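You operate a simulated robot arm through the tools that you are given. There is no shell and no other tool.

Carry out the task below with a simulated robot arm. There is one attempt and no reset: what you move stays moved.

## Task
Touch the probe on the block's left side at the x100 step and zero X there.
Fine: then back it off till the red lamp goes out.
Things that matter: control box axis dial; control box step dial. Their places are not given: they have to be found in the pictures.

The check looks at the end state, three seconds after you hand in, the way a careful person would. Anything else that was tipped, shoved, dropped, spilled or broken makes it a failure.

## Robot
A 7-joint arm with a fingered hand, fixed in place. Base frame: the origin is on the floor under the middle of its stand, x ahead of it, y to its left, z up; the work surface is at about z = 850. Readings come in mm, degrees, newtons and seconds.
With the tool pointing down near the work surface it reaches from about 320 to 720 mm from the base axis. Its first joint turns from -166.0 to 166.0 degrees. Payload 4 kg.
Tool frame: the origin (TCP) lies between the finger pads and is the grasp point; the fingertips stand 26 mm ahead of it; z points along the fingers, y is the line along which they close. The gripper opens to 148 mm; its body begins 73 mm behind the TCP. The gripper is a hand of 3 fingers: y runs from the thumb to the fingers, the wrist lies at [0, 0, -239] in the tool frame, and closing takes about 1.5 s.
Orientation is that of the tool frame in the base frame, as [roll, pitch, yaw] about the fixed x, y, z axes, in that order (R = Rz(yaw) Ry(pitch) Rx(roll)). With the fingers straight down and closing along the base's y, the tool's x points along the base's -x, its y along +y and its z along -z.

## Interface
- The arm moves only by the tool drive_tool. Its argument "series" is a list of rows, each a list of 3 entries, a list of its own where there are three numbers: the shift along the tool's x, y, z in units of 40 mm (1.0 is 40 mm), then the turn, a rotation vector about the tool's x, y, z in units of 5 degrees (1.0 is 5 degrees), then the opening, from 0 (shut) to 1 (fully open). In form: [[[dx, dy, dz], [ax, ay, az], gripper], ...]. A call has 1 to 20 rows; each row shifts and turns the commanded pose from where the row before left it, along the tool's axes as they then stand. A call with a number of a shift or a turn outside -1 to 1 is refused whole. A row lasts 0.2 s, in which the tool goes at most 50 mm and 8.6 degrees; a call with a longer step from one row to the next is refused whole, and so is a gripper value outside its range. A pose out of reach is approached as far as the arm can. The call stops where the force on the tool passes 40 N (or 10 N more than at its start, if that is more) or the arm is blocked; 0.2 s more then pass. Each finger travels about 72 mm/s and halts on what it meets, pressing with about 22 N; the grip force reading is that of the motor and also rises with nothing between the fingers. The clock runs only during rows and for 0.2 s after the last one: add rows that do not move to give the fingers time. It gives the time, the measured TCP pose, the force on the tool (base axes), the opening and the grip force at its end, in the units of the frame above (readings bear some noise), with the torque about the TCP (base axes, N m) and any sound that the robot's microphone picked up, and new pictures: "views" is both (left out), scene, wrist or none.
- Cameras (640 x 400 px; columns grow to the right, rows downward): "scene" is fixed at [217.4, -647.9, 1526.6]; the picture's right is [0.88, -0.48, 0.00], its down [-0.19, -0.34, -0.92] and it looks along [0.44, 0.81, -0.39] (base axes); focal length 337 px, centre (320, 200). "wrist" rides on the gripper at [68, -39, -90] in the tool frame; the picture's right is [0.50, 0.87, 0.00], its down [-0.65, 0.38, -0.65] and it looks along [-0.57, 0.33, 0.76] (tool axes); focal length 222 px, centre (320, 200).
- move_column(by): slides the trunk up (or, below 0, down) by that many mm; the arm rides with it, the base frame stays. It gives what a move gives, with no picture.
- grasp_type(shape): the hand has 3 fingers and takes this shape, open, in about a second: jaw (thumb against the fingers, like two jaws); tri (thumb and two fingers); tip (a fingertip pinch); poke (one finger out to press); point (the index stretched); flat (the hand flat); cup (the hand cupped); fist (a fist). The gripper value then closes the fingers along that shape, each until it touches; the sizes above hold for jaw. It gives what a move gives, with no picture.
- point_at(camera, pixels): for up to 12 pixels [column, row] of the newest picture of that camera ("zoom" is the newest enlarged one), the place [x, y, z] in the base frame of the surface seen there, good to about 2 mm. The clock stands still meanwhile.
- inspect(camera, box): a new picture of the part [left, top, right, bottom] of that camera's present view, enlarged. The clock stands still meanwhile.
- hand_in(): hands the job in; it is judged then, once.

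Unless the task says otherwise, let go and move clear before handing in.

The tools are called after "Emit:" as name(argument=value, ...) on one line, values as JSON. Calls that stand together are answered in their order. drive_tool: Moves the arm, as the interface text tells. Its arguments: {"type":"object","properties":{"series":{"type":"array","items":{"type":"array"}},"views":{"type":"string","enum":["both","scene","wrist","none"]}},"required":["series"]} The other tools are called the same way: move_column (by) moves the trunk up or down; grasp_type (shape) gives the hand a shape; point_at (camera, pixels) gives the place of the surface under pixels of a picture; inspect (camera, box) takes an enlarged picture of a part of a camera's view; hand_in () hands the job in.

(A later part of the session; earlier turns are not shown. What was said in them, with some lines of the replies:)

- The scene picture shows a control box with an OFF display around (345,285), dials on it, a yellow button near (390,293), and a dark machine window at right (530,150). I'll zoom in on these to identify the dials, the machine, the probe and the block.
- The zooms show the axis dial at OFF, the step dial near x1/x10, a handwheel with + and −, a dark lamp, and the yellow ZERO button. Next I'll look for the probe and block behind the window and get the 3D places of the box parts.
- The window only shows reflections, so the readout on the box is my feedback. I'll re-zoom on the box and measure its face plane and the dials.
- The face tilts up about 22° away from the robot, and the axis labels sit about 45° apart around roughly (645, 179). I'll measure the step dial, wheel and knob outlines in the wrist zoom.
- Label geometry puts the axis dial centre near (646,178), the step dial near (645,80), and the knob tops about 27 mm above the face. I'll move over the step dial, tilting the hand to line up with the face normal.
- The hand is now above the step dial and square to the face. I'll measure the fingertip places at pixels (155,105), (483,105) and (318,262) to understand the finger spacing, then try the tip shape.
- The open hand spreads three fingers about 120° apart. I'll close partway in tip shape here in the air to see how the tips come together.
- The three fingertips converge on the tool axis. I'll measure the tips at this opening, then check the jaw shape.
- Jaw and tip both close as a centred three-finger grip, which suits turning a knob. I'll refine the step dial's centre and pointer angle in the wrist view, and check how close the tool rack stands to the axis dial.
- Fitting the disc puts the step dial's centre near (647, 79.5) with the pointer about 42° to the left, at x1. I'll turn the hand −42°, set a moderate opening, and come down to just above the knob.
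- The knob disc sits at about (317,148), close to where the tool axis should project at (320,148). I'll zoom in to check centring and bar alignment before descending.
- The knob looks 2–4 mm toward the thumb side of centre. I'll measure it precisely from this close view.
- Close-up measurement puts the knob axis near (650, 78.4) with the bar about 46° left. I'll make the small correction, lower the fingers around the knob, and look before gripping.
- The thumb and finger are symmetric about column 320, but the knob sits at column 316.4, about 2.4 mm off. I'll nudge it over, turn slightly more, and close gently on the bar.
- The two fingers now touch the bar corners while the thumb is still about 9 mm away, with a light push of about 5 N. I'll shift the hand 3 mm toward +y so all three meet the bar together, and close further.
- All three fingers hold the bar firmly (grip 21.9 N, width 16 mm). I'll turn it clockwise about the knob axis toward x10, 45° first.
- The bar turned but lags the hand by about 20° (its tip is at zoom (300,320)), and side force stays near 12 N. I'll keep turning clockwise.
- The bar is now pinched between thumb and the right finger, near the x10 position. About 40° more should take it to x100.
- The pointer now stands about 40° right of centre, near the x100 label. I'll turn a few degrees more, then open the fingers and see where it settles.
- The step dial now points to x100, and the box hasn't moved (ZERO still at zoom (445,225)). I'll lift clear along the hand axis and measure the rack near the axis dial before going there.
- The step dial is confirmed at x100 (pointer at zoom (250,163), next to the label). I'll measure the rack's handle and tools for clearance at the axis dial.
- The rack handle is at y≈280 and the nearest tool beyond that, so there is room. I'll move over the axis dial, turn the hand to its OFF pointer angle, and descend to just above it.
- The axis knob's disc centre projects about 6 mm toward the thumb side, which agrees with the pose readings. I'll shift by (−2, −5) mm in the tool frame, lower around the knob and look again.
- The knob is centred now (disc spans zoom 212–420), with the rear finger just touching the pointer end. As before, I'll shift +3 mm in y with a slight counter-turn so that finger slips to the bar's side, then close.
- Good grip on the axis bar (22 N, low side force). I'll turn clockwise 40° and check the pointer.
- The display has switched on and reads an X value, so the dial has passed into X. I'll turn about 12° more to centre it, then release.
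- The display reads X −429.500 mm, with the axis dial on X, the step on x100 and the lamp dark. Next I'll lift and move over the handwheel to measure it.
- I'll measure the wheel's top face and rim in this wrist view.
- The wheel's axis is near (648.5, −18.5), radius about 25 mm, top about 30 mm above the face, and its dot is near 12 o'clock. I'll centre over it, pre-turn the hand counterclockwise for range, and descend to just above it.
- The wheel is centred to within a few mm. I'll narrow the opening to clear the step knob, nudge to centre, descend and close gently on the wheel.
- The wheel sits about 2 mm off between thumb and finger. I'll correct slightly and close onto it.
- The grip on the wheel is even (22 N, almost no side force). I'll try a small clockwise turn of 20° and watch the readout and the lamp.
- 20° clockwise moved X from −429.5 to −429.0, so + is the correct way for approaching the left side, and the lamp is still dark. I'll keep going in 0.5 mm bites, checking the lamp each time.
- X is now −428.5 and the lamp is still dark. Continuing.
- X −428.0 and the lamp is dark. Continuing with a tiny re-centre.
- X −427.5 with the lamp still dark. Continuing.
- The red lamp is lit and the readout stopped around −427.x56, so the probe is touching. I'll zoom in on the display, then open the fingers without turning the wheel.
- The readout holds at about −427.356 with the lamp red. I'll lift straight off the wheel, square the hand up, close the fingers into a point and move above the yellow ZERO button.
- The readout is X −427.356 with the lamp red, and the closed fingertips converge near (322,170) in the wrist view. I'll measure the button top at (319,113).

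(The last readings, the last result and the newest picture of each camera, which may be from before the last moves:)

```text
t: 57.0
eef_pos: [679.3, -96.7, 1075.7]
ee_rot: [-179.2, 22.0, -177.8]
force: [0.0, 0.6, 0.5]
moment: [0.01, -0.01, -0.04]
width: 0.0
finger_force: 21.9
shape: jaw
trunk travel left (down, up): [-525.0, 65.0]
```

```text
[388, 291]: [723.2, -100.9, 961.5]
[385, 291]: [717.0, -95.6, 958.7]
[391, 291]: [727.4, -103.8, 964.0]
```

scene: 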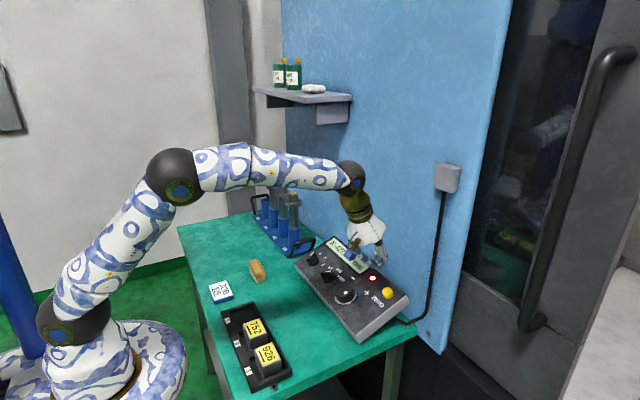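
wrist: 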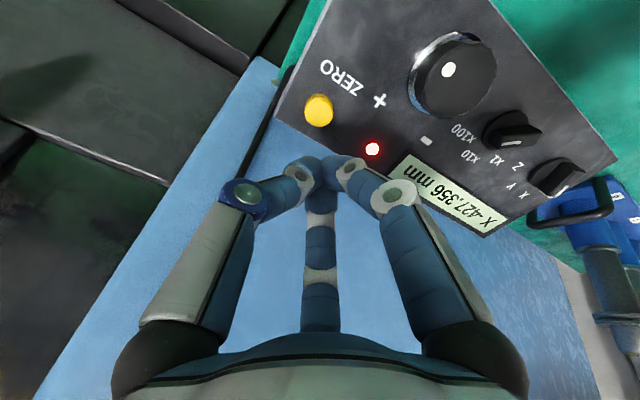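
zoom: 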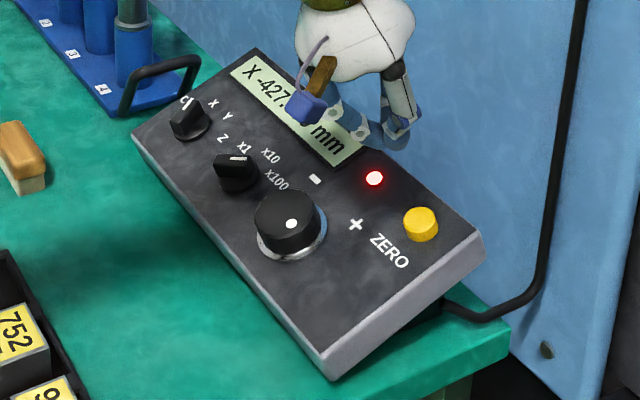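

The button top is at about (723.7, −98.5, 961). I'll align and descend to about 15 mm above it.

Emit:
drive_tool(series=[[[0.047, -0.045, 0], [0, 0, 0], 0.0], [[0, 0, 0.7], [0, 0, 0], 0.0], [[0, 0, 0.7], [0, 0, 0], 0.0], [[0, 0, 0.6], [0, 0, 0], 0.0], [[0, 0, 0], [0, 0, 0], 0.0], [[0, 0, 0], [0, 0, 0], 0.0]])

Emit:
inspect(camera="wrist", box=[240, 80, 400, 200])

Emit:
inspect(camera="scene", box=[330, 230, 430, 320])

```text
t: 58.4
eef_pos: [708.0, -98.1, 1000.6]
ee_rot: [-179.2, 22.0, -177.7]
force: [0.0, 0.6, -0.1]
moment: [-0.03, 0.03, 0.03]
width: 0.1
finger_force: 21.8
shape: jaw
trunk travel left (down, up): [-525.0, 65.0]
```

scene: 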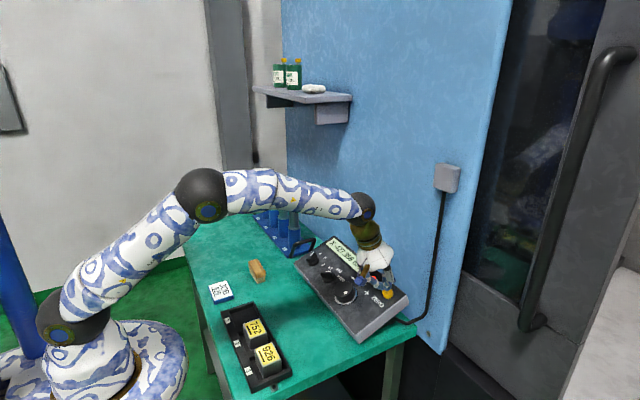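
wrist: 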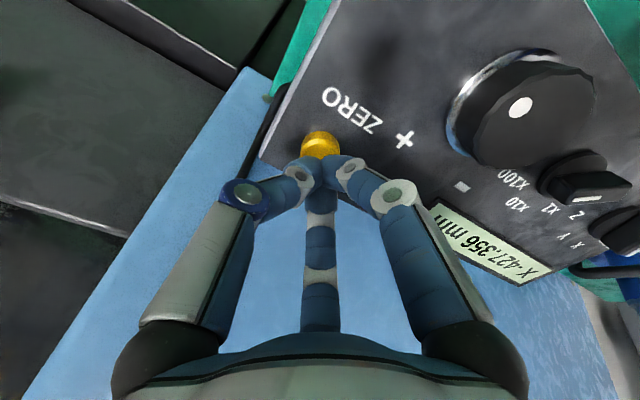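

```text
3.33 times, centred on (320, 140) of wrist
```

zoom: 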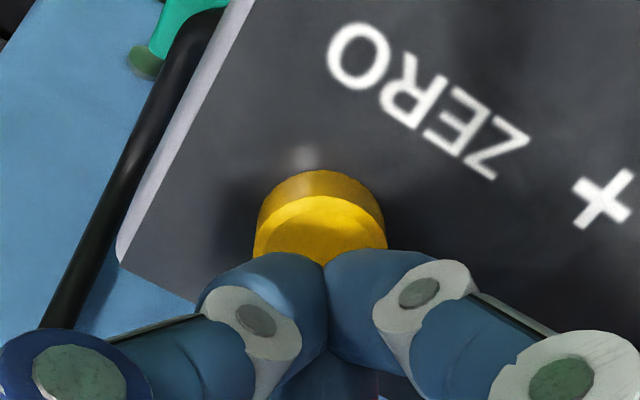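

```text
4.44 times, centred on (380, 275) of scene
```

zoom: 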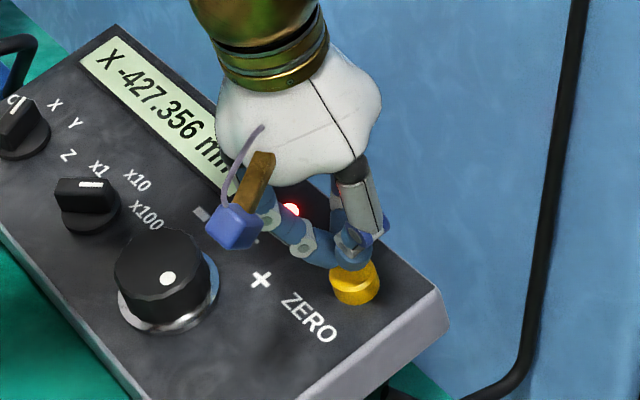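

The fingertips are over the button. I'll lower in small steps, watching force.

Emit:
drive_tool(series=[[[0, 0, 0.1], [0, 0, 0], 0.0], [[0, 0, 0.1], [0, 0, 0], 0.0], [[0, 0, 0.1], [0, 0, 0], 0.0], [[0, 0, 0], [0, 0, 0], 0.0]], views="none")

Emit:
inspect(camera="scene", box=[330, 230, 430, 320])

```text
t: 59.4
eef_pos: [712.9, -98.6, 989.0]
ee_rot: [-179.2, 22.0, -177.9]
force: [0.0, -0.8, 0.1]
moment: [-0.01, -0.02, -0.01]
width: 0.2
finger_force: 21.8
shape: jaw
trunk travel left (down, up): [-525.0, 65.0]
```

```text
4.44 times, centred on (380, 275) of scene
```

zoom: 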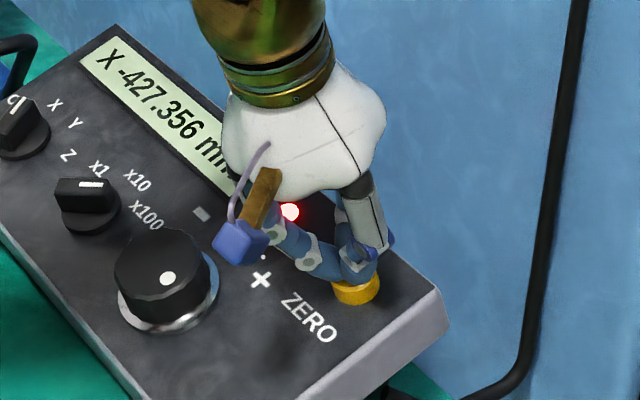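

About 4 mm remain to contact and there is no force yet. I'll step down about 1 mm per row.

Emit:
drive_tool(series=[[[0, 0, 0.03], [0, 0, 0], 0.0], [[0, 0, 0.03], [0, 0, 0], 0.0], [[0, 0, 0.03], [0, 0, 0], 0.0], [[0, 0, 0.03], [0, 0, 0], 0.0], [[0, 0, 0.03], [0, 0, 0], 0.0]], views="none")

Emit:
inspect(camera="scene", box=[330, 230, 430, 320])

```text
t: 60.6
eef_pos: [715.0, -98.3, 983.4]
ee_rot: [-179.2, 22.1, -177.8]
force: [-0.1, -0.7, 3.0]
moment: [0.0, -0.04, 0.0]
width: 0.0
finger_force: 21.4
shape: jaw
trunk travel left (down, up): [-525.0, 65.0]
heard: click
```

```text
4.44 times, centred on (380, 275) of scene
```

zoom: 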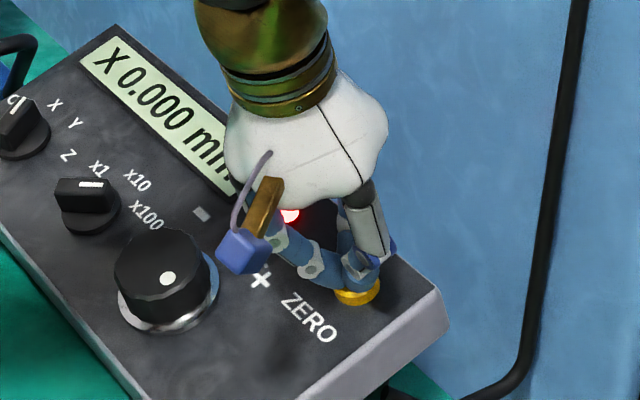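

A click was heard and the display reads X 0.000 mm with the lamp still red, so X is zeroed at the touch. I'll lift straight off the button and go back above the wheel.

Emit:
drive_tool(series=[[[0, 0, -0.1], [0, 0, 0], 0.0], [[0, 0, -0.4], [0, 0, 0], 0.0], [[0, 0, -0.7], [0, 0, 0], 0.0], [[0, 0, -0.7], [0, 0, 0], 0.0], [[0, 0, -0.6], [0, 0, 0], 0.0], [[0.525, 0.5175, 0], [0, 0, 0], 0.0], [[0.525, 0.5175, 0], [0, 0, 0], 0.2], [[0.525, 0.5175, 0], [0, 0, 0], 0.4], [[0.525, 0.5175, 0], [0, 0, 0], 0.55], [[0, 0, 0], [0, 0, 0.88], 0.55], [[0, 0, 0], [0, 0, 0.88], 0.55], [[0, 0, 0], [0, 0, 0.88], 0.55], [[0, 0, 0], [0, 0, 0.88], 0.55], [[0, 0, 0], [0, 0, 0.88], 0.55], [[0, 0, 0.6], [0, 0, 0], 0.55], [[0, 0, 0.6], [0, 0, 0], 0.55], [[0, 0, 0.5], [0, 0, 0], 0.55], [[0, 0, 0], [0, 0, 0], 0.55], [[0, 0, 0], [0, 0, 0], 0.55]])

Emit:
inspect(camera="wrist", box=[220, 80, 420, 220])

Emit:
inspect(camera="scene", box=[290, 220, 420, 350])

```text
t: 64.6
eef_pos: [623.0, -19.1, 980.8]
ee_rot: [172.2, 20.7, 158.7]
force: [1.0, -0.2, -1.2]
moment: [0.04, 0.0, 0.05]
width: 80.9
finger_force: 0.1
shape: jaw
trunk travel left (down, up): [-525.0, 65.0]
```

scene: 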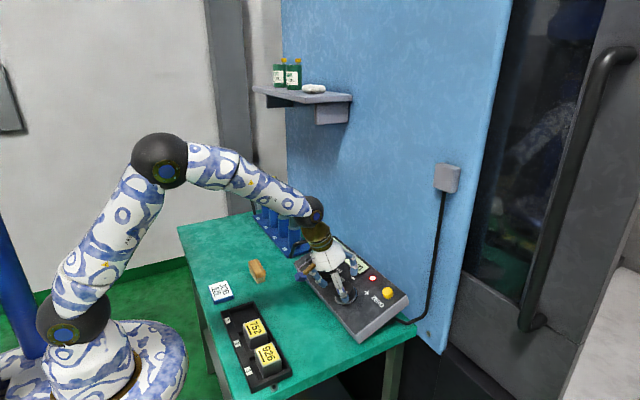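
wrist: 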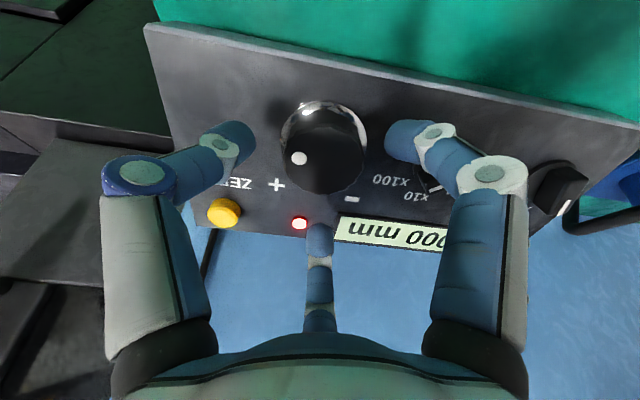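

```text
2.86 times, centred on (320, 150) of wrist
```

zoom: 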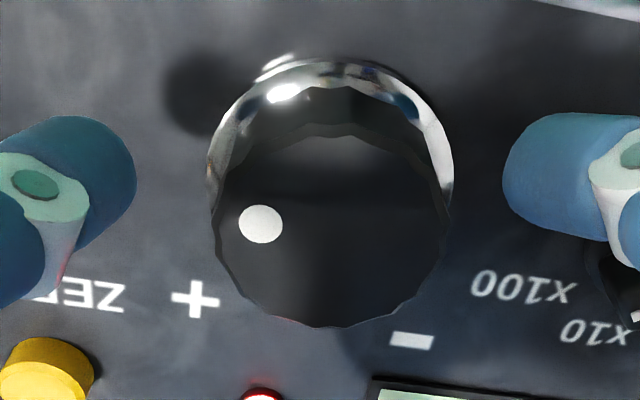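

```text
3.08 times, centred on (355, 285) of scene
```

zoom: 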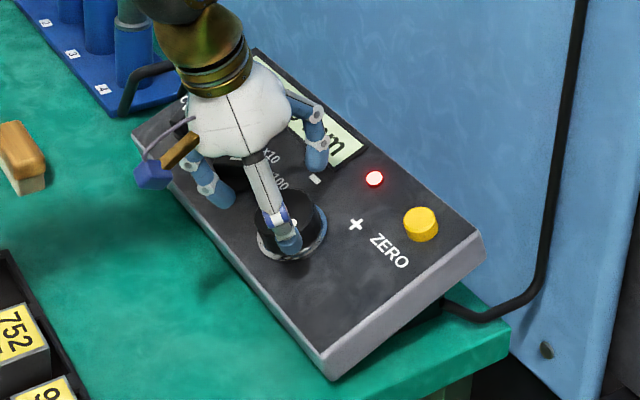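

The wheel is nearly centred, 1–2 mm off toward the finger side. I'll correct, lower and grip it again.

Emit:
drive_tool(series=[[[0.03, 0.035, 0], [0, 0, 0], 0.52], [[0, 0, 0.3], [0, 0, 0], 0.52], [[0, 0, 0.3], [0, 0, 0], 0.52], [[0, 0, 0.2], [0, 0, 0], 0.52], [[0, 0, 0], [0, 0, 0], 0.5], [[0, 0, 0], [0, 0, 0], 0.45], [[0, 0, 0], [0, 0, 0], 0.4], [[0, 0, 0], [0, 0, 0], 0.36], [[0, 0, 0], [0, 0, 0], 0.34], [[0, 0, 0], [0, 0, 0], 0.32], [[0, 0, 0], [0, 0, 0], 0.3], [[0, 0, 0], [0, 0, 0], 0.3]])

Emit:
inspect(camera="wrist", box=[220, 100, 420, 240])

Emit:
inspect(camera="scene", box=[330, 235, 410, 305])

```text
t: 67.2
eef_pos: [633.7, -16.4, 949.5]
ee_rot: [172.1, 20.6, 158.7]
force: [0.1, 0.1, 0.2]
moment: [-0.06, -0.03, 0.0]
width: 47.5
finger_force: 21.8
shape: jaw
trunk travel left (down, up): [-525.0, 65.0]
```

scene: 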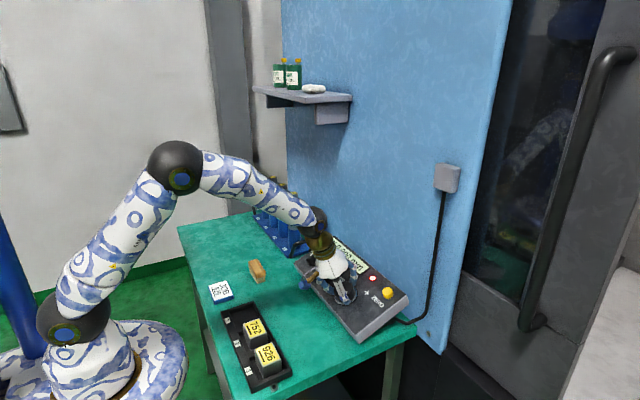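
wrist: 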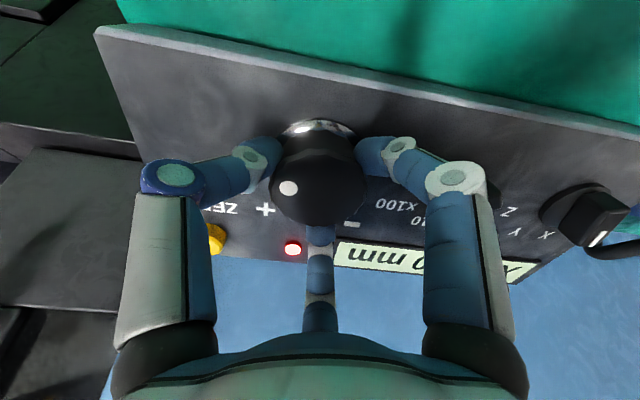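

```text
2.86 times, centred on (320, 170) of wrist
```

zoom: 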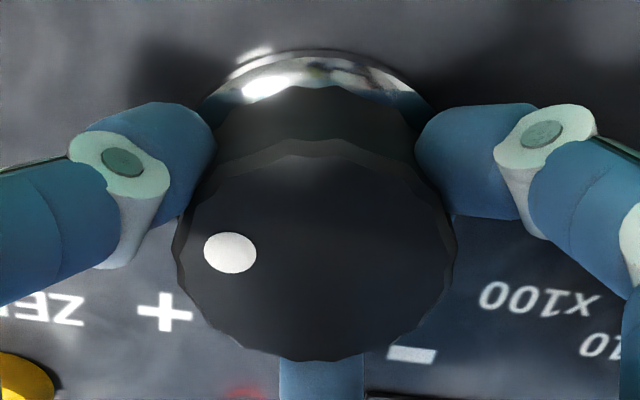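

```text
5.71 times, centred on (370, 270) of scene
```

zoom: 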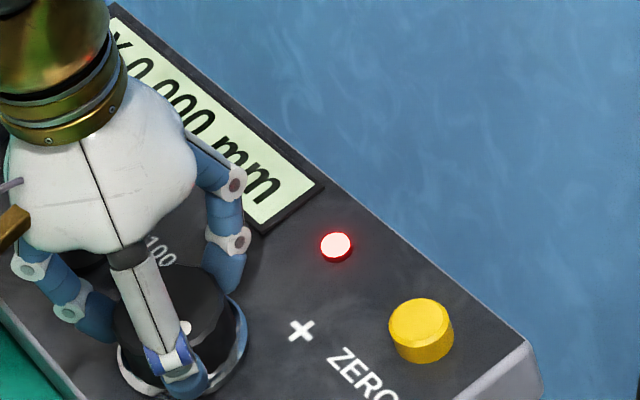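

The wheel is gripped evenly, still at 0.000 with the red lamp on. I'll turn back (counterclockwise) by about one click, 4°.

Emit:
drive_tool(series=[[[0, 0, 0], [0, 0, -0.4], 0.28], [[0, 0, 0], [0, 0, -0.4], 0.28], [[0, 0, 0], [0, 0, 0], 0.28]], views="none")

Emit:
inspect(camera="scene", box=[330, 235, 410, 305])

```text
t: 68.0
eef_pos: [634.1, -16.5, 950.5]
ee_rot: [173.7, 21.1, 162.9]
force: [-0.6, -0.6, 0.3]
moment: [-0.04, 0.04, -0.01]
width: 47.5
finger_force: 21.7
shape: jaw
trunk travel left (down, up): [-525.0, 65.0]
```

```text
5.71 times, centred on (370, 270) of scene
```

zoom: 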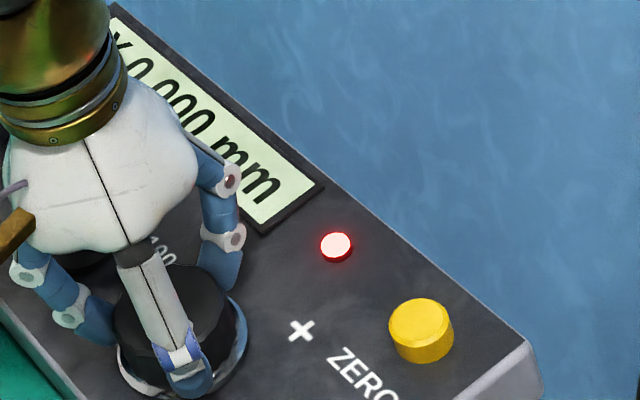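

Still 0.000 and red. I'll turn another 4° back.

Emit:
drive_tool(series=[[[0, 0, 0], [0, 0, -0.4], 0.28], [[0, 0, 0], [0, 0, -0.4], 0.28], [[0, 0, 0], [0, 0, 0], 0.28]], views="none")

Emit:
inspect(camera="scene", box=[330, 235, 410, 305])

```text
t: 68.8
eef_pos: [634.7, -17.1, 949.6]
ee_rot: [175.2, 21.5, 167.2]
force: [-0.2, 2.1, 1.4]
moment: [0.02, 0.01, -0.04]
width: 47.7
finger_force: 21.6
shape: jaw
trunk travel left (down, up): [-525.0, 65.0]
```

```text
5.71 times, centred on (370, 270) of scene
```

zoom: 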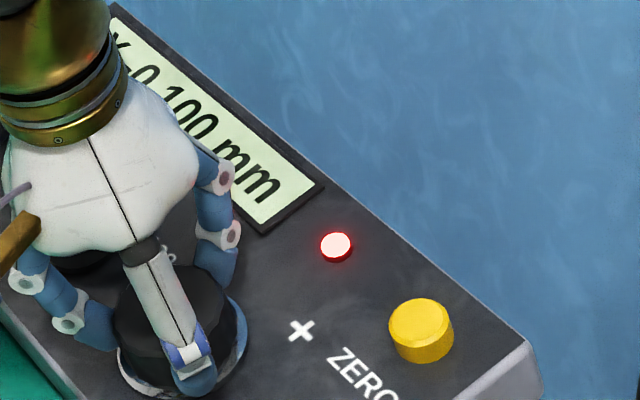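

X reads −0.100 and the lamp is still red. One more click back.

Emit:
drive_tool(series=[[[0, 0, 0], [0, 0, -0.4], 0.28], [[0, 0, 0], [0, 0, -0.4], 0.28], [[0, 0, 0], [0, 0, 0], 0.28]], views="none")

Emit:
inspect(camera="scene", box=[330, 235, 410, 305])

```text
t: 69.6
eef_pos: [634.4, -16.5, 950.3]
ee_rot: [176.9, 21.7, 171.4]
force: [0.3, 0.8, 2.4]
moment: [-0.01, -0.02, -0.03]
width: 47.4
finger_force: 21.7
shape: jaw
trunk travel left (down, up): [-525.0, 65.0]
```

```text
5.71 times, centred on (370, 270) of scene
```

zoom: 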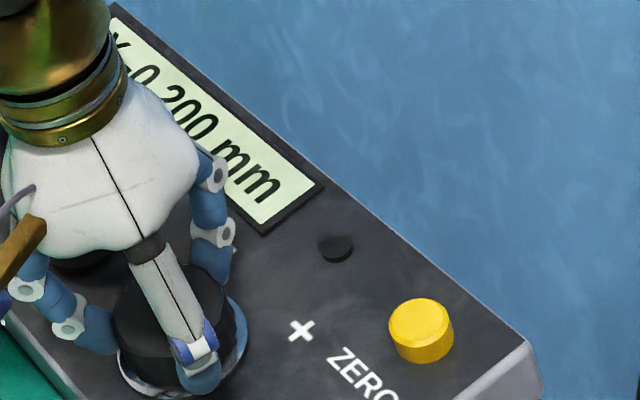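

The lamp went out at X −0.200. To learn how the lamp and stop behave, and whether my zero sits at the real touch, I'll nudge forward one click to −0.100 and see if the lamp relights.

Emit:
drive_tool(series=[[[0, 0, 0], [0, 0, 0.4], 0.28], [[0, 0, 0], [0, 0, 0.4], 0.28], [[0, 0, 0], [0, 0, 0], 0.28]], views="none")

Emit:
inspect(camera="scene", box=[330, 235, 410, 305])

```text
t: 70.4
eef_pos: [634.8, -17.1, 951.2]
ee_rot: [175.2, 21.5, 167.2]
force: [0.4, 1.2, 2.1]
moment: [0.0, 0.0, 0.03]
width: 47.5
finger_force: 21.5
shape: jaw
trunk travel left (down, up): [-525.0, 65.0]
```

```text
5.71 times, centred on (370, 270) of scene
```

zoom: 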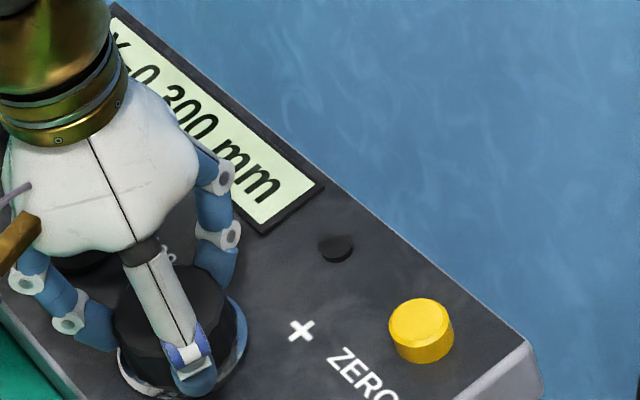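

The reading is −0.300, so one more click slipped in as the wheel settled. I'll wait a moment and re-read.

Emit:
drive_tool(series=[[[0, 0, 0], [0, 0, 0], 0.28], [[0, 0, 0], [0, 0, 0], 0.28]], views="none")

Emit:
inspect(camera="scene", box=[330, 235, 410, 305])

```text
t: 71.0
eef_pos: [635.3, -17.7, 950.5]
ee_rot: [175.1, 21.6, 167.3]
force: [0.4, 2.0, 2.2]
moment: [0.02, -0.03, 0.01]
width: 47.6
finger_force: 21.8
shape: jaw
trunk travel left (down, up): [-525.0, 65.0]
```

```text
5.71 times, centred on (370, 270) of scene
```

zoom: 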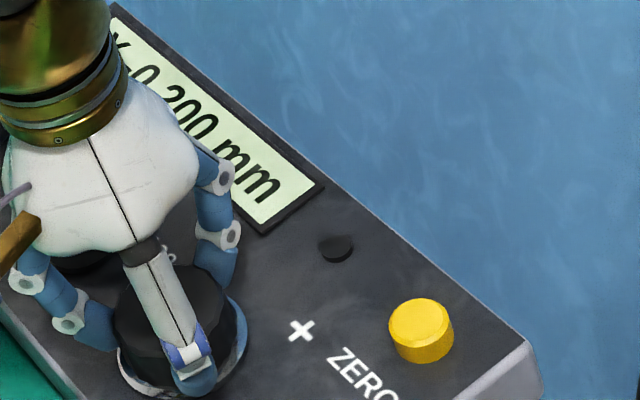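

Settled at −0.200 with the lamp off, so the display lags slightly. I'll advance one click and wait for it to settle.

Emit:
drive_tool(series=[[[0, 0, 0], [0, 0, 0.4], 0.28], [[0, 0, 0], [0, 0, 0.3], 0.28], [[0, 0, 0], [0, 0, 0], 0.28], [[0, 0, 0], [0, 0, 0], 0.28], [[0, 0, 0], [0, 0, 0], 0.28], [[0, 0, 0], [0, 0, 0], 0.28]], views="none")

Emit:
inspect(camera="scene", box=[330, 235, 410, 305])

```text
t: 72.4
eef_pos: [633.0, -17.5, 949.9]
ee_rot: [174.0, 21.2, 163.4]
force: [1.1, 2.5, -0.3]
moment: [0.0, 0.01, 0.02]
width: 47.4
finger_force: 22.1
shape: jaw
trunk travel left (down, up): [-525.0, 65.0]
```

```text
5.71 times, centred on (370, 270) of scene
```

zoom: 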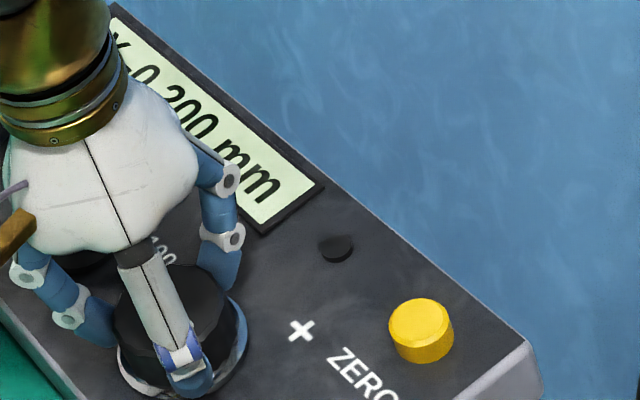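

Still −0.200 and dark; the wheel has some detent play. A few more degrees forward, then wait.

Emit:
drive_tool(series=[[[0, 0, 0], [0, 0, 0.3], 0.28], [[0, 0, 0], [0, 0, 0.3], 0.28], [[0, 0, 0], [0, 0, 0], 0.28], [[0, 0, 0], [0, 0, 0], 0.28], [[0, 0, 0], [0, 0, 0], 0.28], [[0, 0, 0], [0, 0, 0], 0.28]], views="none")

Emit:
inspect(camera="scene", box=[330, 235, 410, 305])

```text
t: 73.8
eef_pos: [635.5, -16.6, 949.1]
ee_rot: [172.7, 20.8, 160.3]
force: [2.5, 1.2, 0.5]
moment: [-0.03, -0.06, 0.01]
width: 47.4
finger_force: 22.2
shape: jaw
trunk travel left (down, up): [-525.0, 65.0]
```

```text
5.71 times, centred on (370, 270) of scene
```

zoom: 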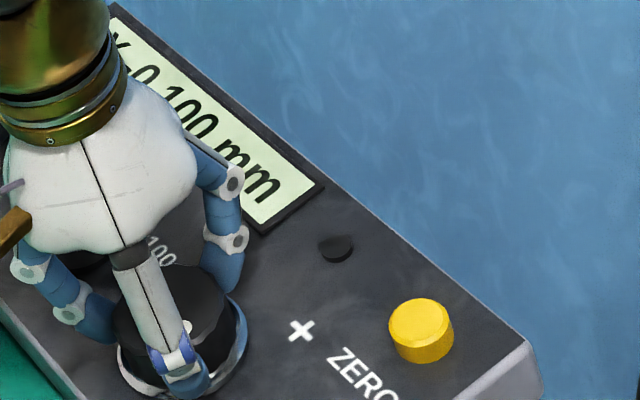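

At −0.100 the lamp stays dark, so it only relights at the contact itself. My zero at 0.000 is therefore the true touch. I'll back off one more click to leave a margin, wait for it to settle, then release.

Emit:
drive_tool(series=[[[0, 0, 0], [0, 0, -0.4], 0.28], [[0, 0, 0], [0, 0, -0.4], 0.28], [[0, 0, 0], [0, 0, 0], 0.28], [[0, 0, 0], [0, 0, 0], 0.28], [[0, 0, 0], [0, 0, 0], 0.28], [[0, 0, 0], [0, 0, 0], 0.28]], views="none")

Emit:
inspect(camera="scene", box=[330, 235, 410, 305])

```text
t: 75.2
eef_pos: [633.9, -15.4, 950.3]
ee_rot: [174.3, 21.3, 164.5]
force: [-0.2, 2.0, -0.1]
moment: [0.06, 0.01, 0.0]
width: 47.0
finger_force: 21.6
shape: jaw
trunk travel left (down, up): [-525.0, 65.0]
```

```text
5.71 times, centred on (370, 270) of scene
```

zoom: 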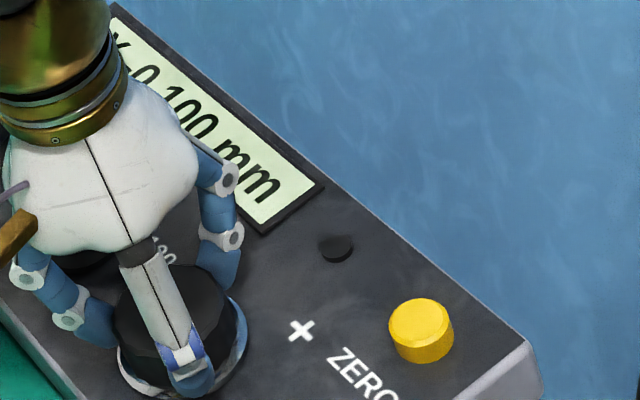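

Still −0.100 and dark because of the detent play. I'll take 3° more back and settle.

Emit:
drive_tool(series=[[[0, 0, 0], [0, 0, -0.3], 0.28], [[0, 0, 0], [0, 0, -0.3], 0.28], [[0, 0, 0], [0, 0, 0], 0.28], [[0, 0, 0], [0, 0, 0], 0.28], [[0, 0, 0], [0, 0, 0], 0.28], [[0, 0, 0], [0, 0, 0], 0.28]], views="none")

Emit:
inspect(camera="scene", box=[330, 235, 410, 305])

```text
t: 76.6
eef_pos: [634.7, -17.1, 949.6]
ee_rot: [175.4, 21.5, 167.7]
force: [-0.3, 2.1, 1.5]
moment: [0.02, 0.02, 0.01]
width: 47.4
finger_force: 22.1
shape: jaw
trunk travel left (down, up): [-525.0, 65.0]
```

```text
5.71 times, centred on (370, 270) of scene
```

zoom: 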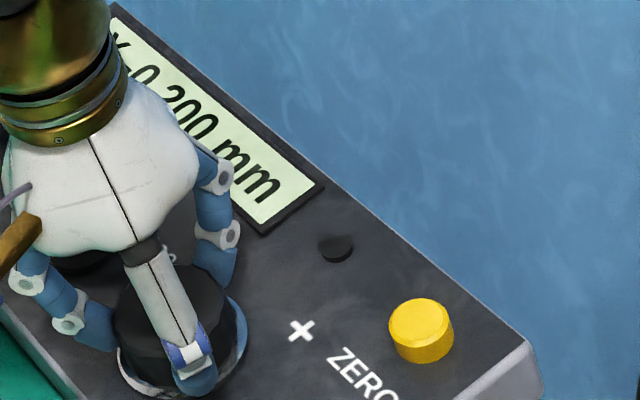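

X is settled at −0.200 with the lamp out. I'll open the fingers, lift straight off and move clear.

Emit:
drive_tool(series=[[[0, 0, 0], [0, 0, 0], 0.35], [[0, 0, 0], [0, 0, 0], 0.45], [[0, 0, 0], [0, 0, 0], 0.55], [[0, 0, 0], [0, 0, 0], 0.55], [[0, 0, -0.3], [0, 0, 0], 0.55], [[0, 0, -0.6], [0, 0, 0], 0.55], [[0, 0, -0.8], [0, 0, 0], 0.55], [[0, 0, -0.8], [0, 0, 0], 0.55], [[0, 0, -0.8], [0, 0, 0], 0.55], [[0, 0, -0.8], [0, 0, 0], 0.55], [[0.7, 0, -0.5], [0, 0, 0], 0.55], [[0.7, 0, -0.5], [0, 0, 0], 0.55], [[0.7, 0, -0.5], [0, 0, 0], 0.55], [[0, 0, 0], [0, 0, 0], 0.55], [[0, 0, 0], [0, 0, 0], 0.55]])

Emit:
inspect(camera="scene", box=[290, 225, 420, 345])

Emit:
inspect(camera="scene", box=[180, 170, 330, 400])

```text
t: 79.8
eef_pos: [474.5, -0.8, 1127.9]
ee_rot: [175.5, 21.6, 167.7]
force: [-0.4, -0.1, -0.8]
moment: [-0.02, -0.01, -0.01]
width: 80.7
finger_force: 0.0
shape: jaw
trunk travel left (down, up): [-525.0, 65.0]
```

scene: 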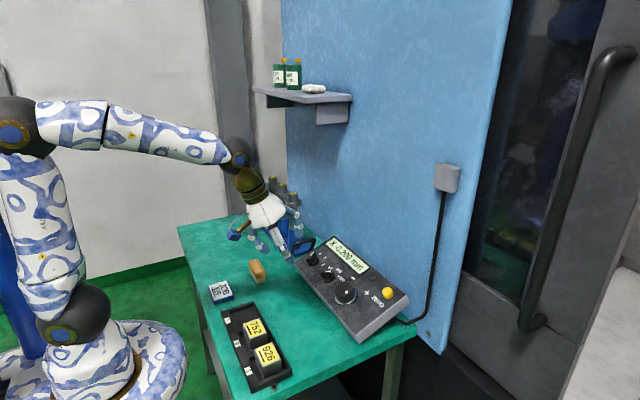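
wrist: 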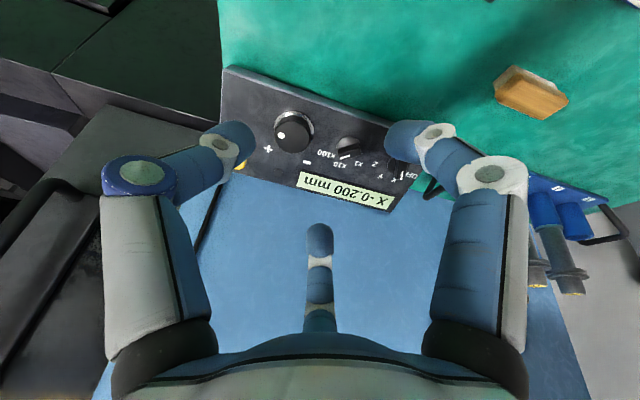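

```text
3.33 times, centred on (355, 285) of scene
```

zoom: 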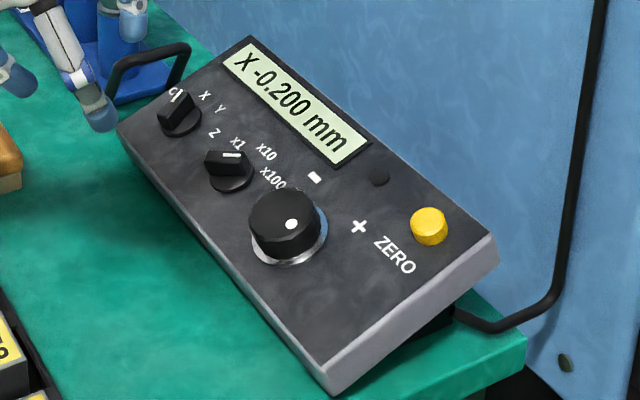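

```text
1.74 times, centred on (255, 285) of scene
```

zoom: 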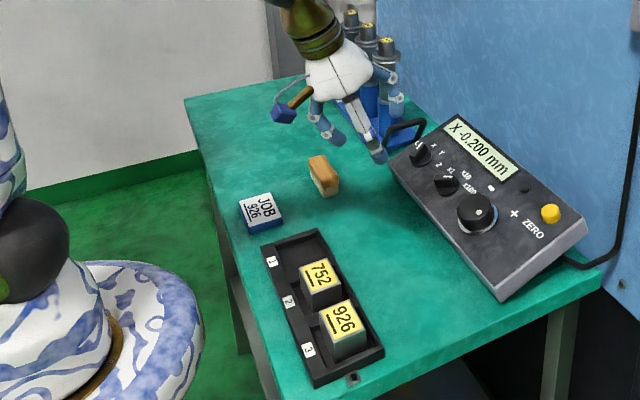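

The display reads X −0.200 mm with the lamp dark. The axis dial is on X, the step dial on x100, and the box and everything else on the table are where they were. The hand is open and clear, so I'm handing in.

Emit:
hand_in()

```text
The job is handed in.
```

I touched the probe on the block's left side at the x100 step, zeroed X there, and backed it off until the red lamp went out. The job is handed in.

- **Touch and zero:** The lamp lit as I moved in the + direction, and the readout stopped at X −427.356. I pressed ZERO with the lamp still red, and the display went to X 0.000.
- **Back-off:** The lamp is out and X now reads −0.200 mm. It also stayed out at −0.100; I left it one x100 click further back for margin.
- **Final dials:** The axis dial is on X and the step dial on x100.

I couldn't see the probe or the block: the machine window showed only reflections. I went by the lamp and the readout, and took the − side as the block's left.

In the last pictures nothing else on the table had moved, and the hand is open and clear of the box.
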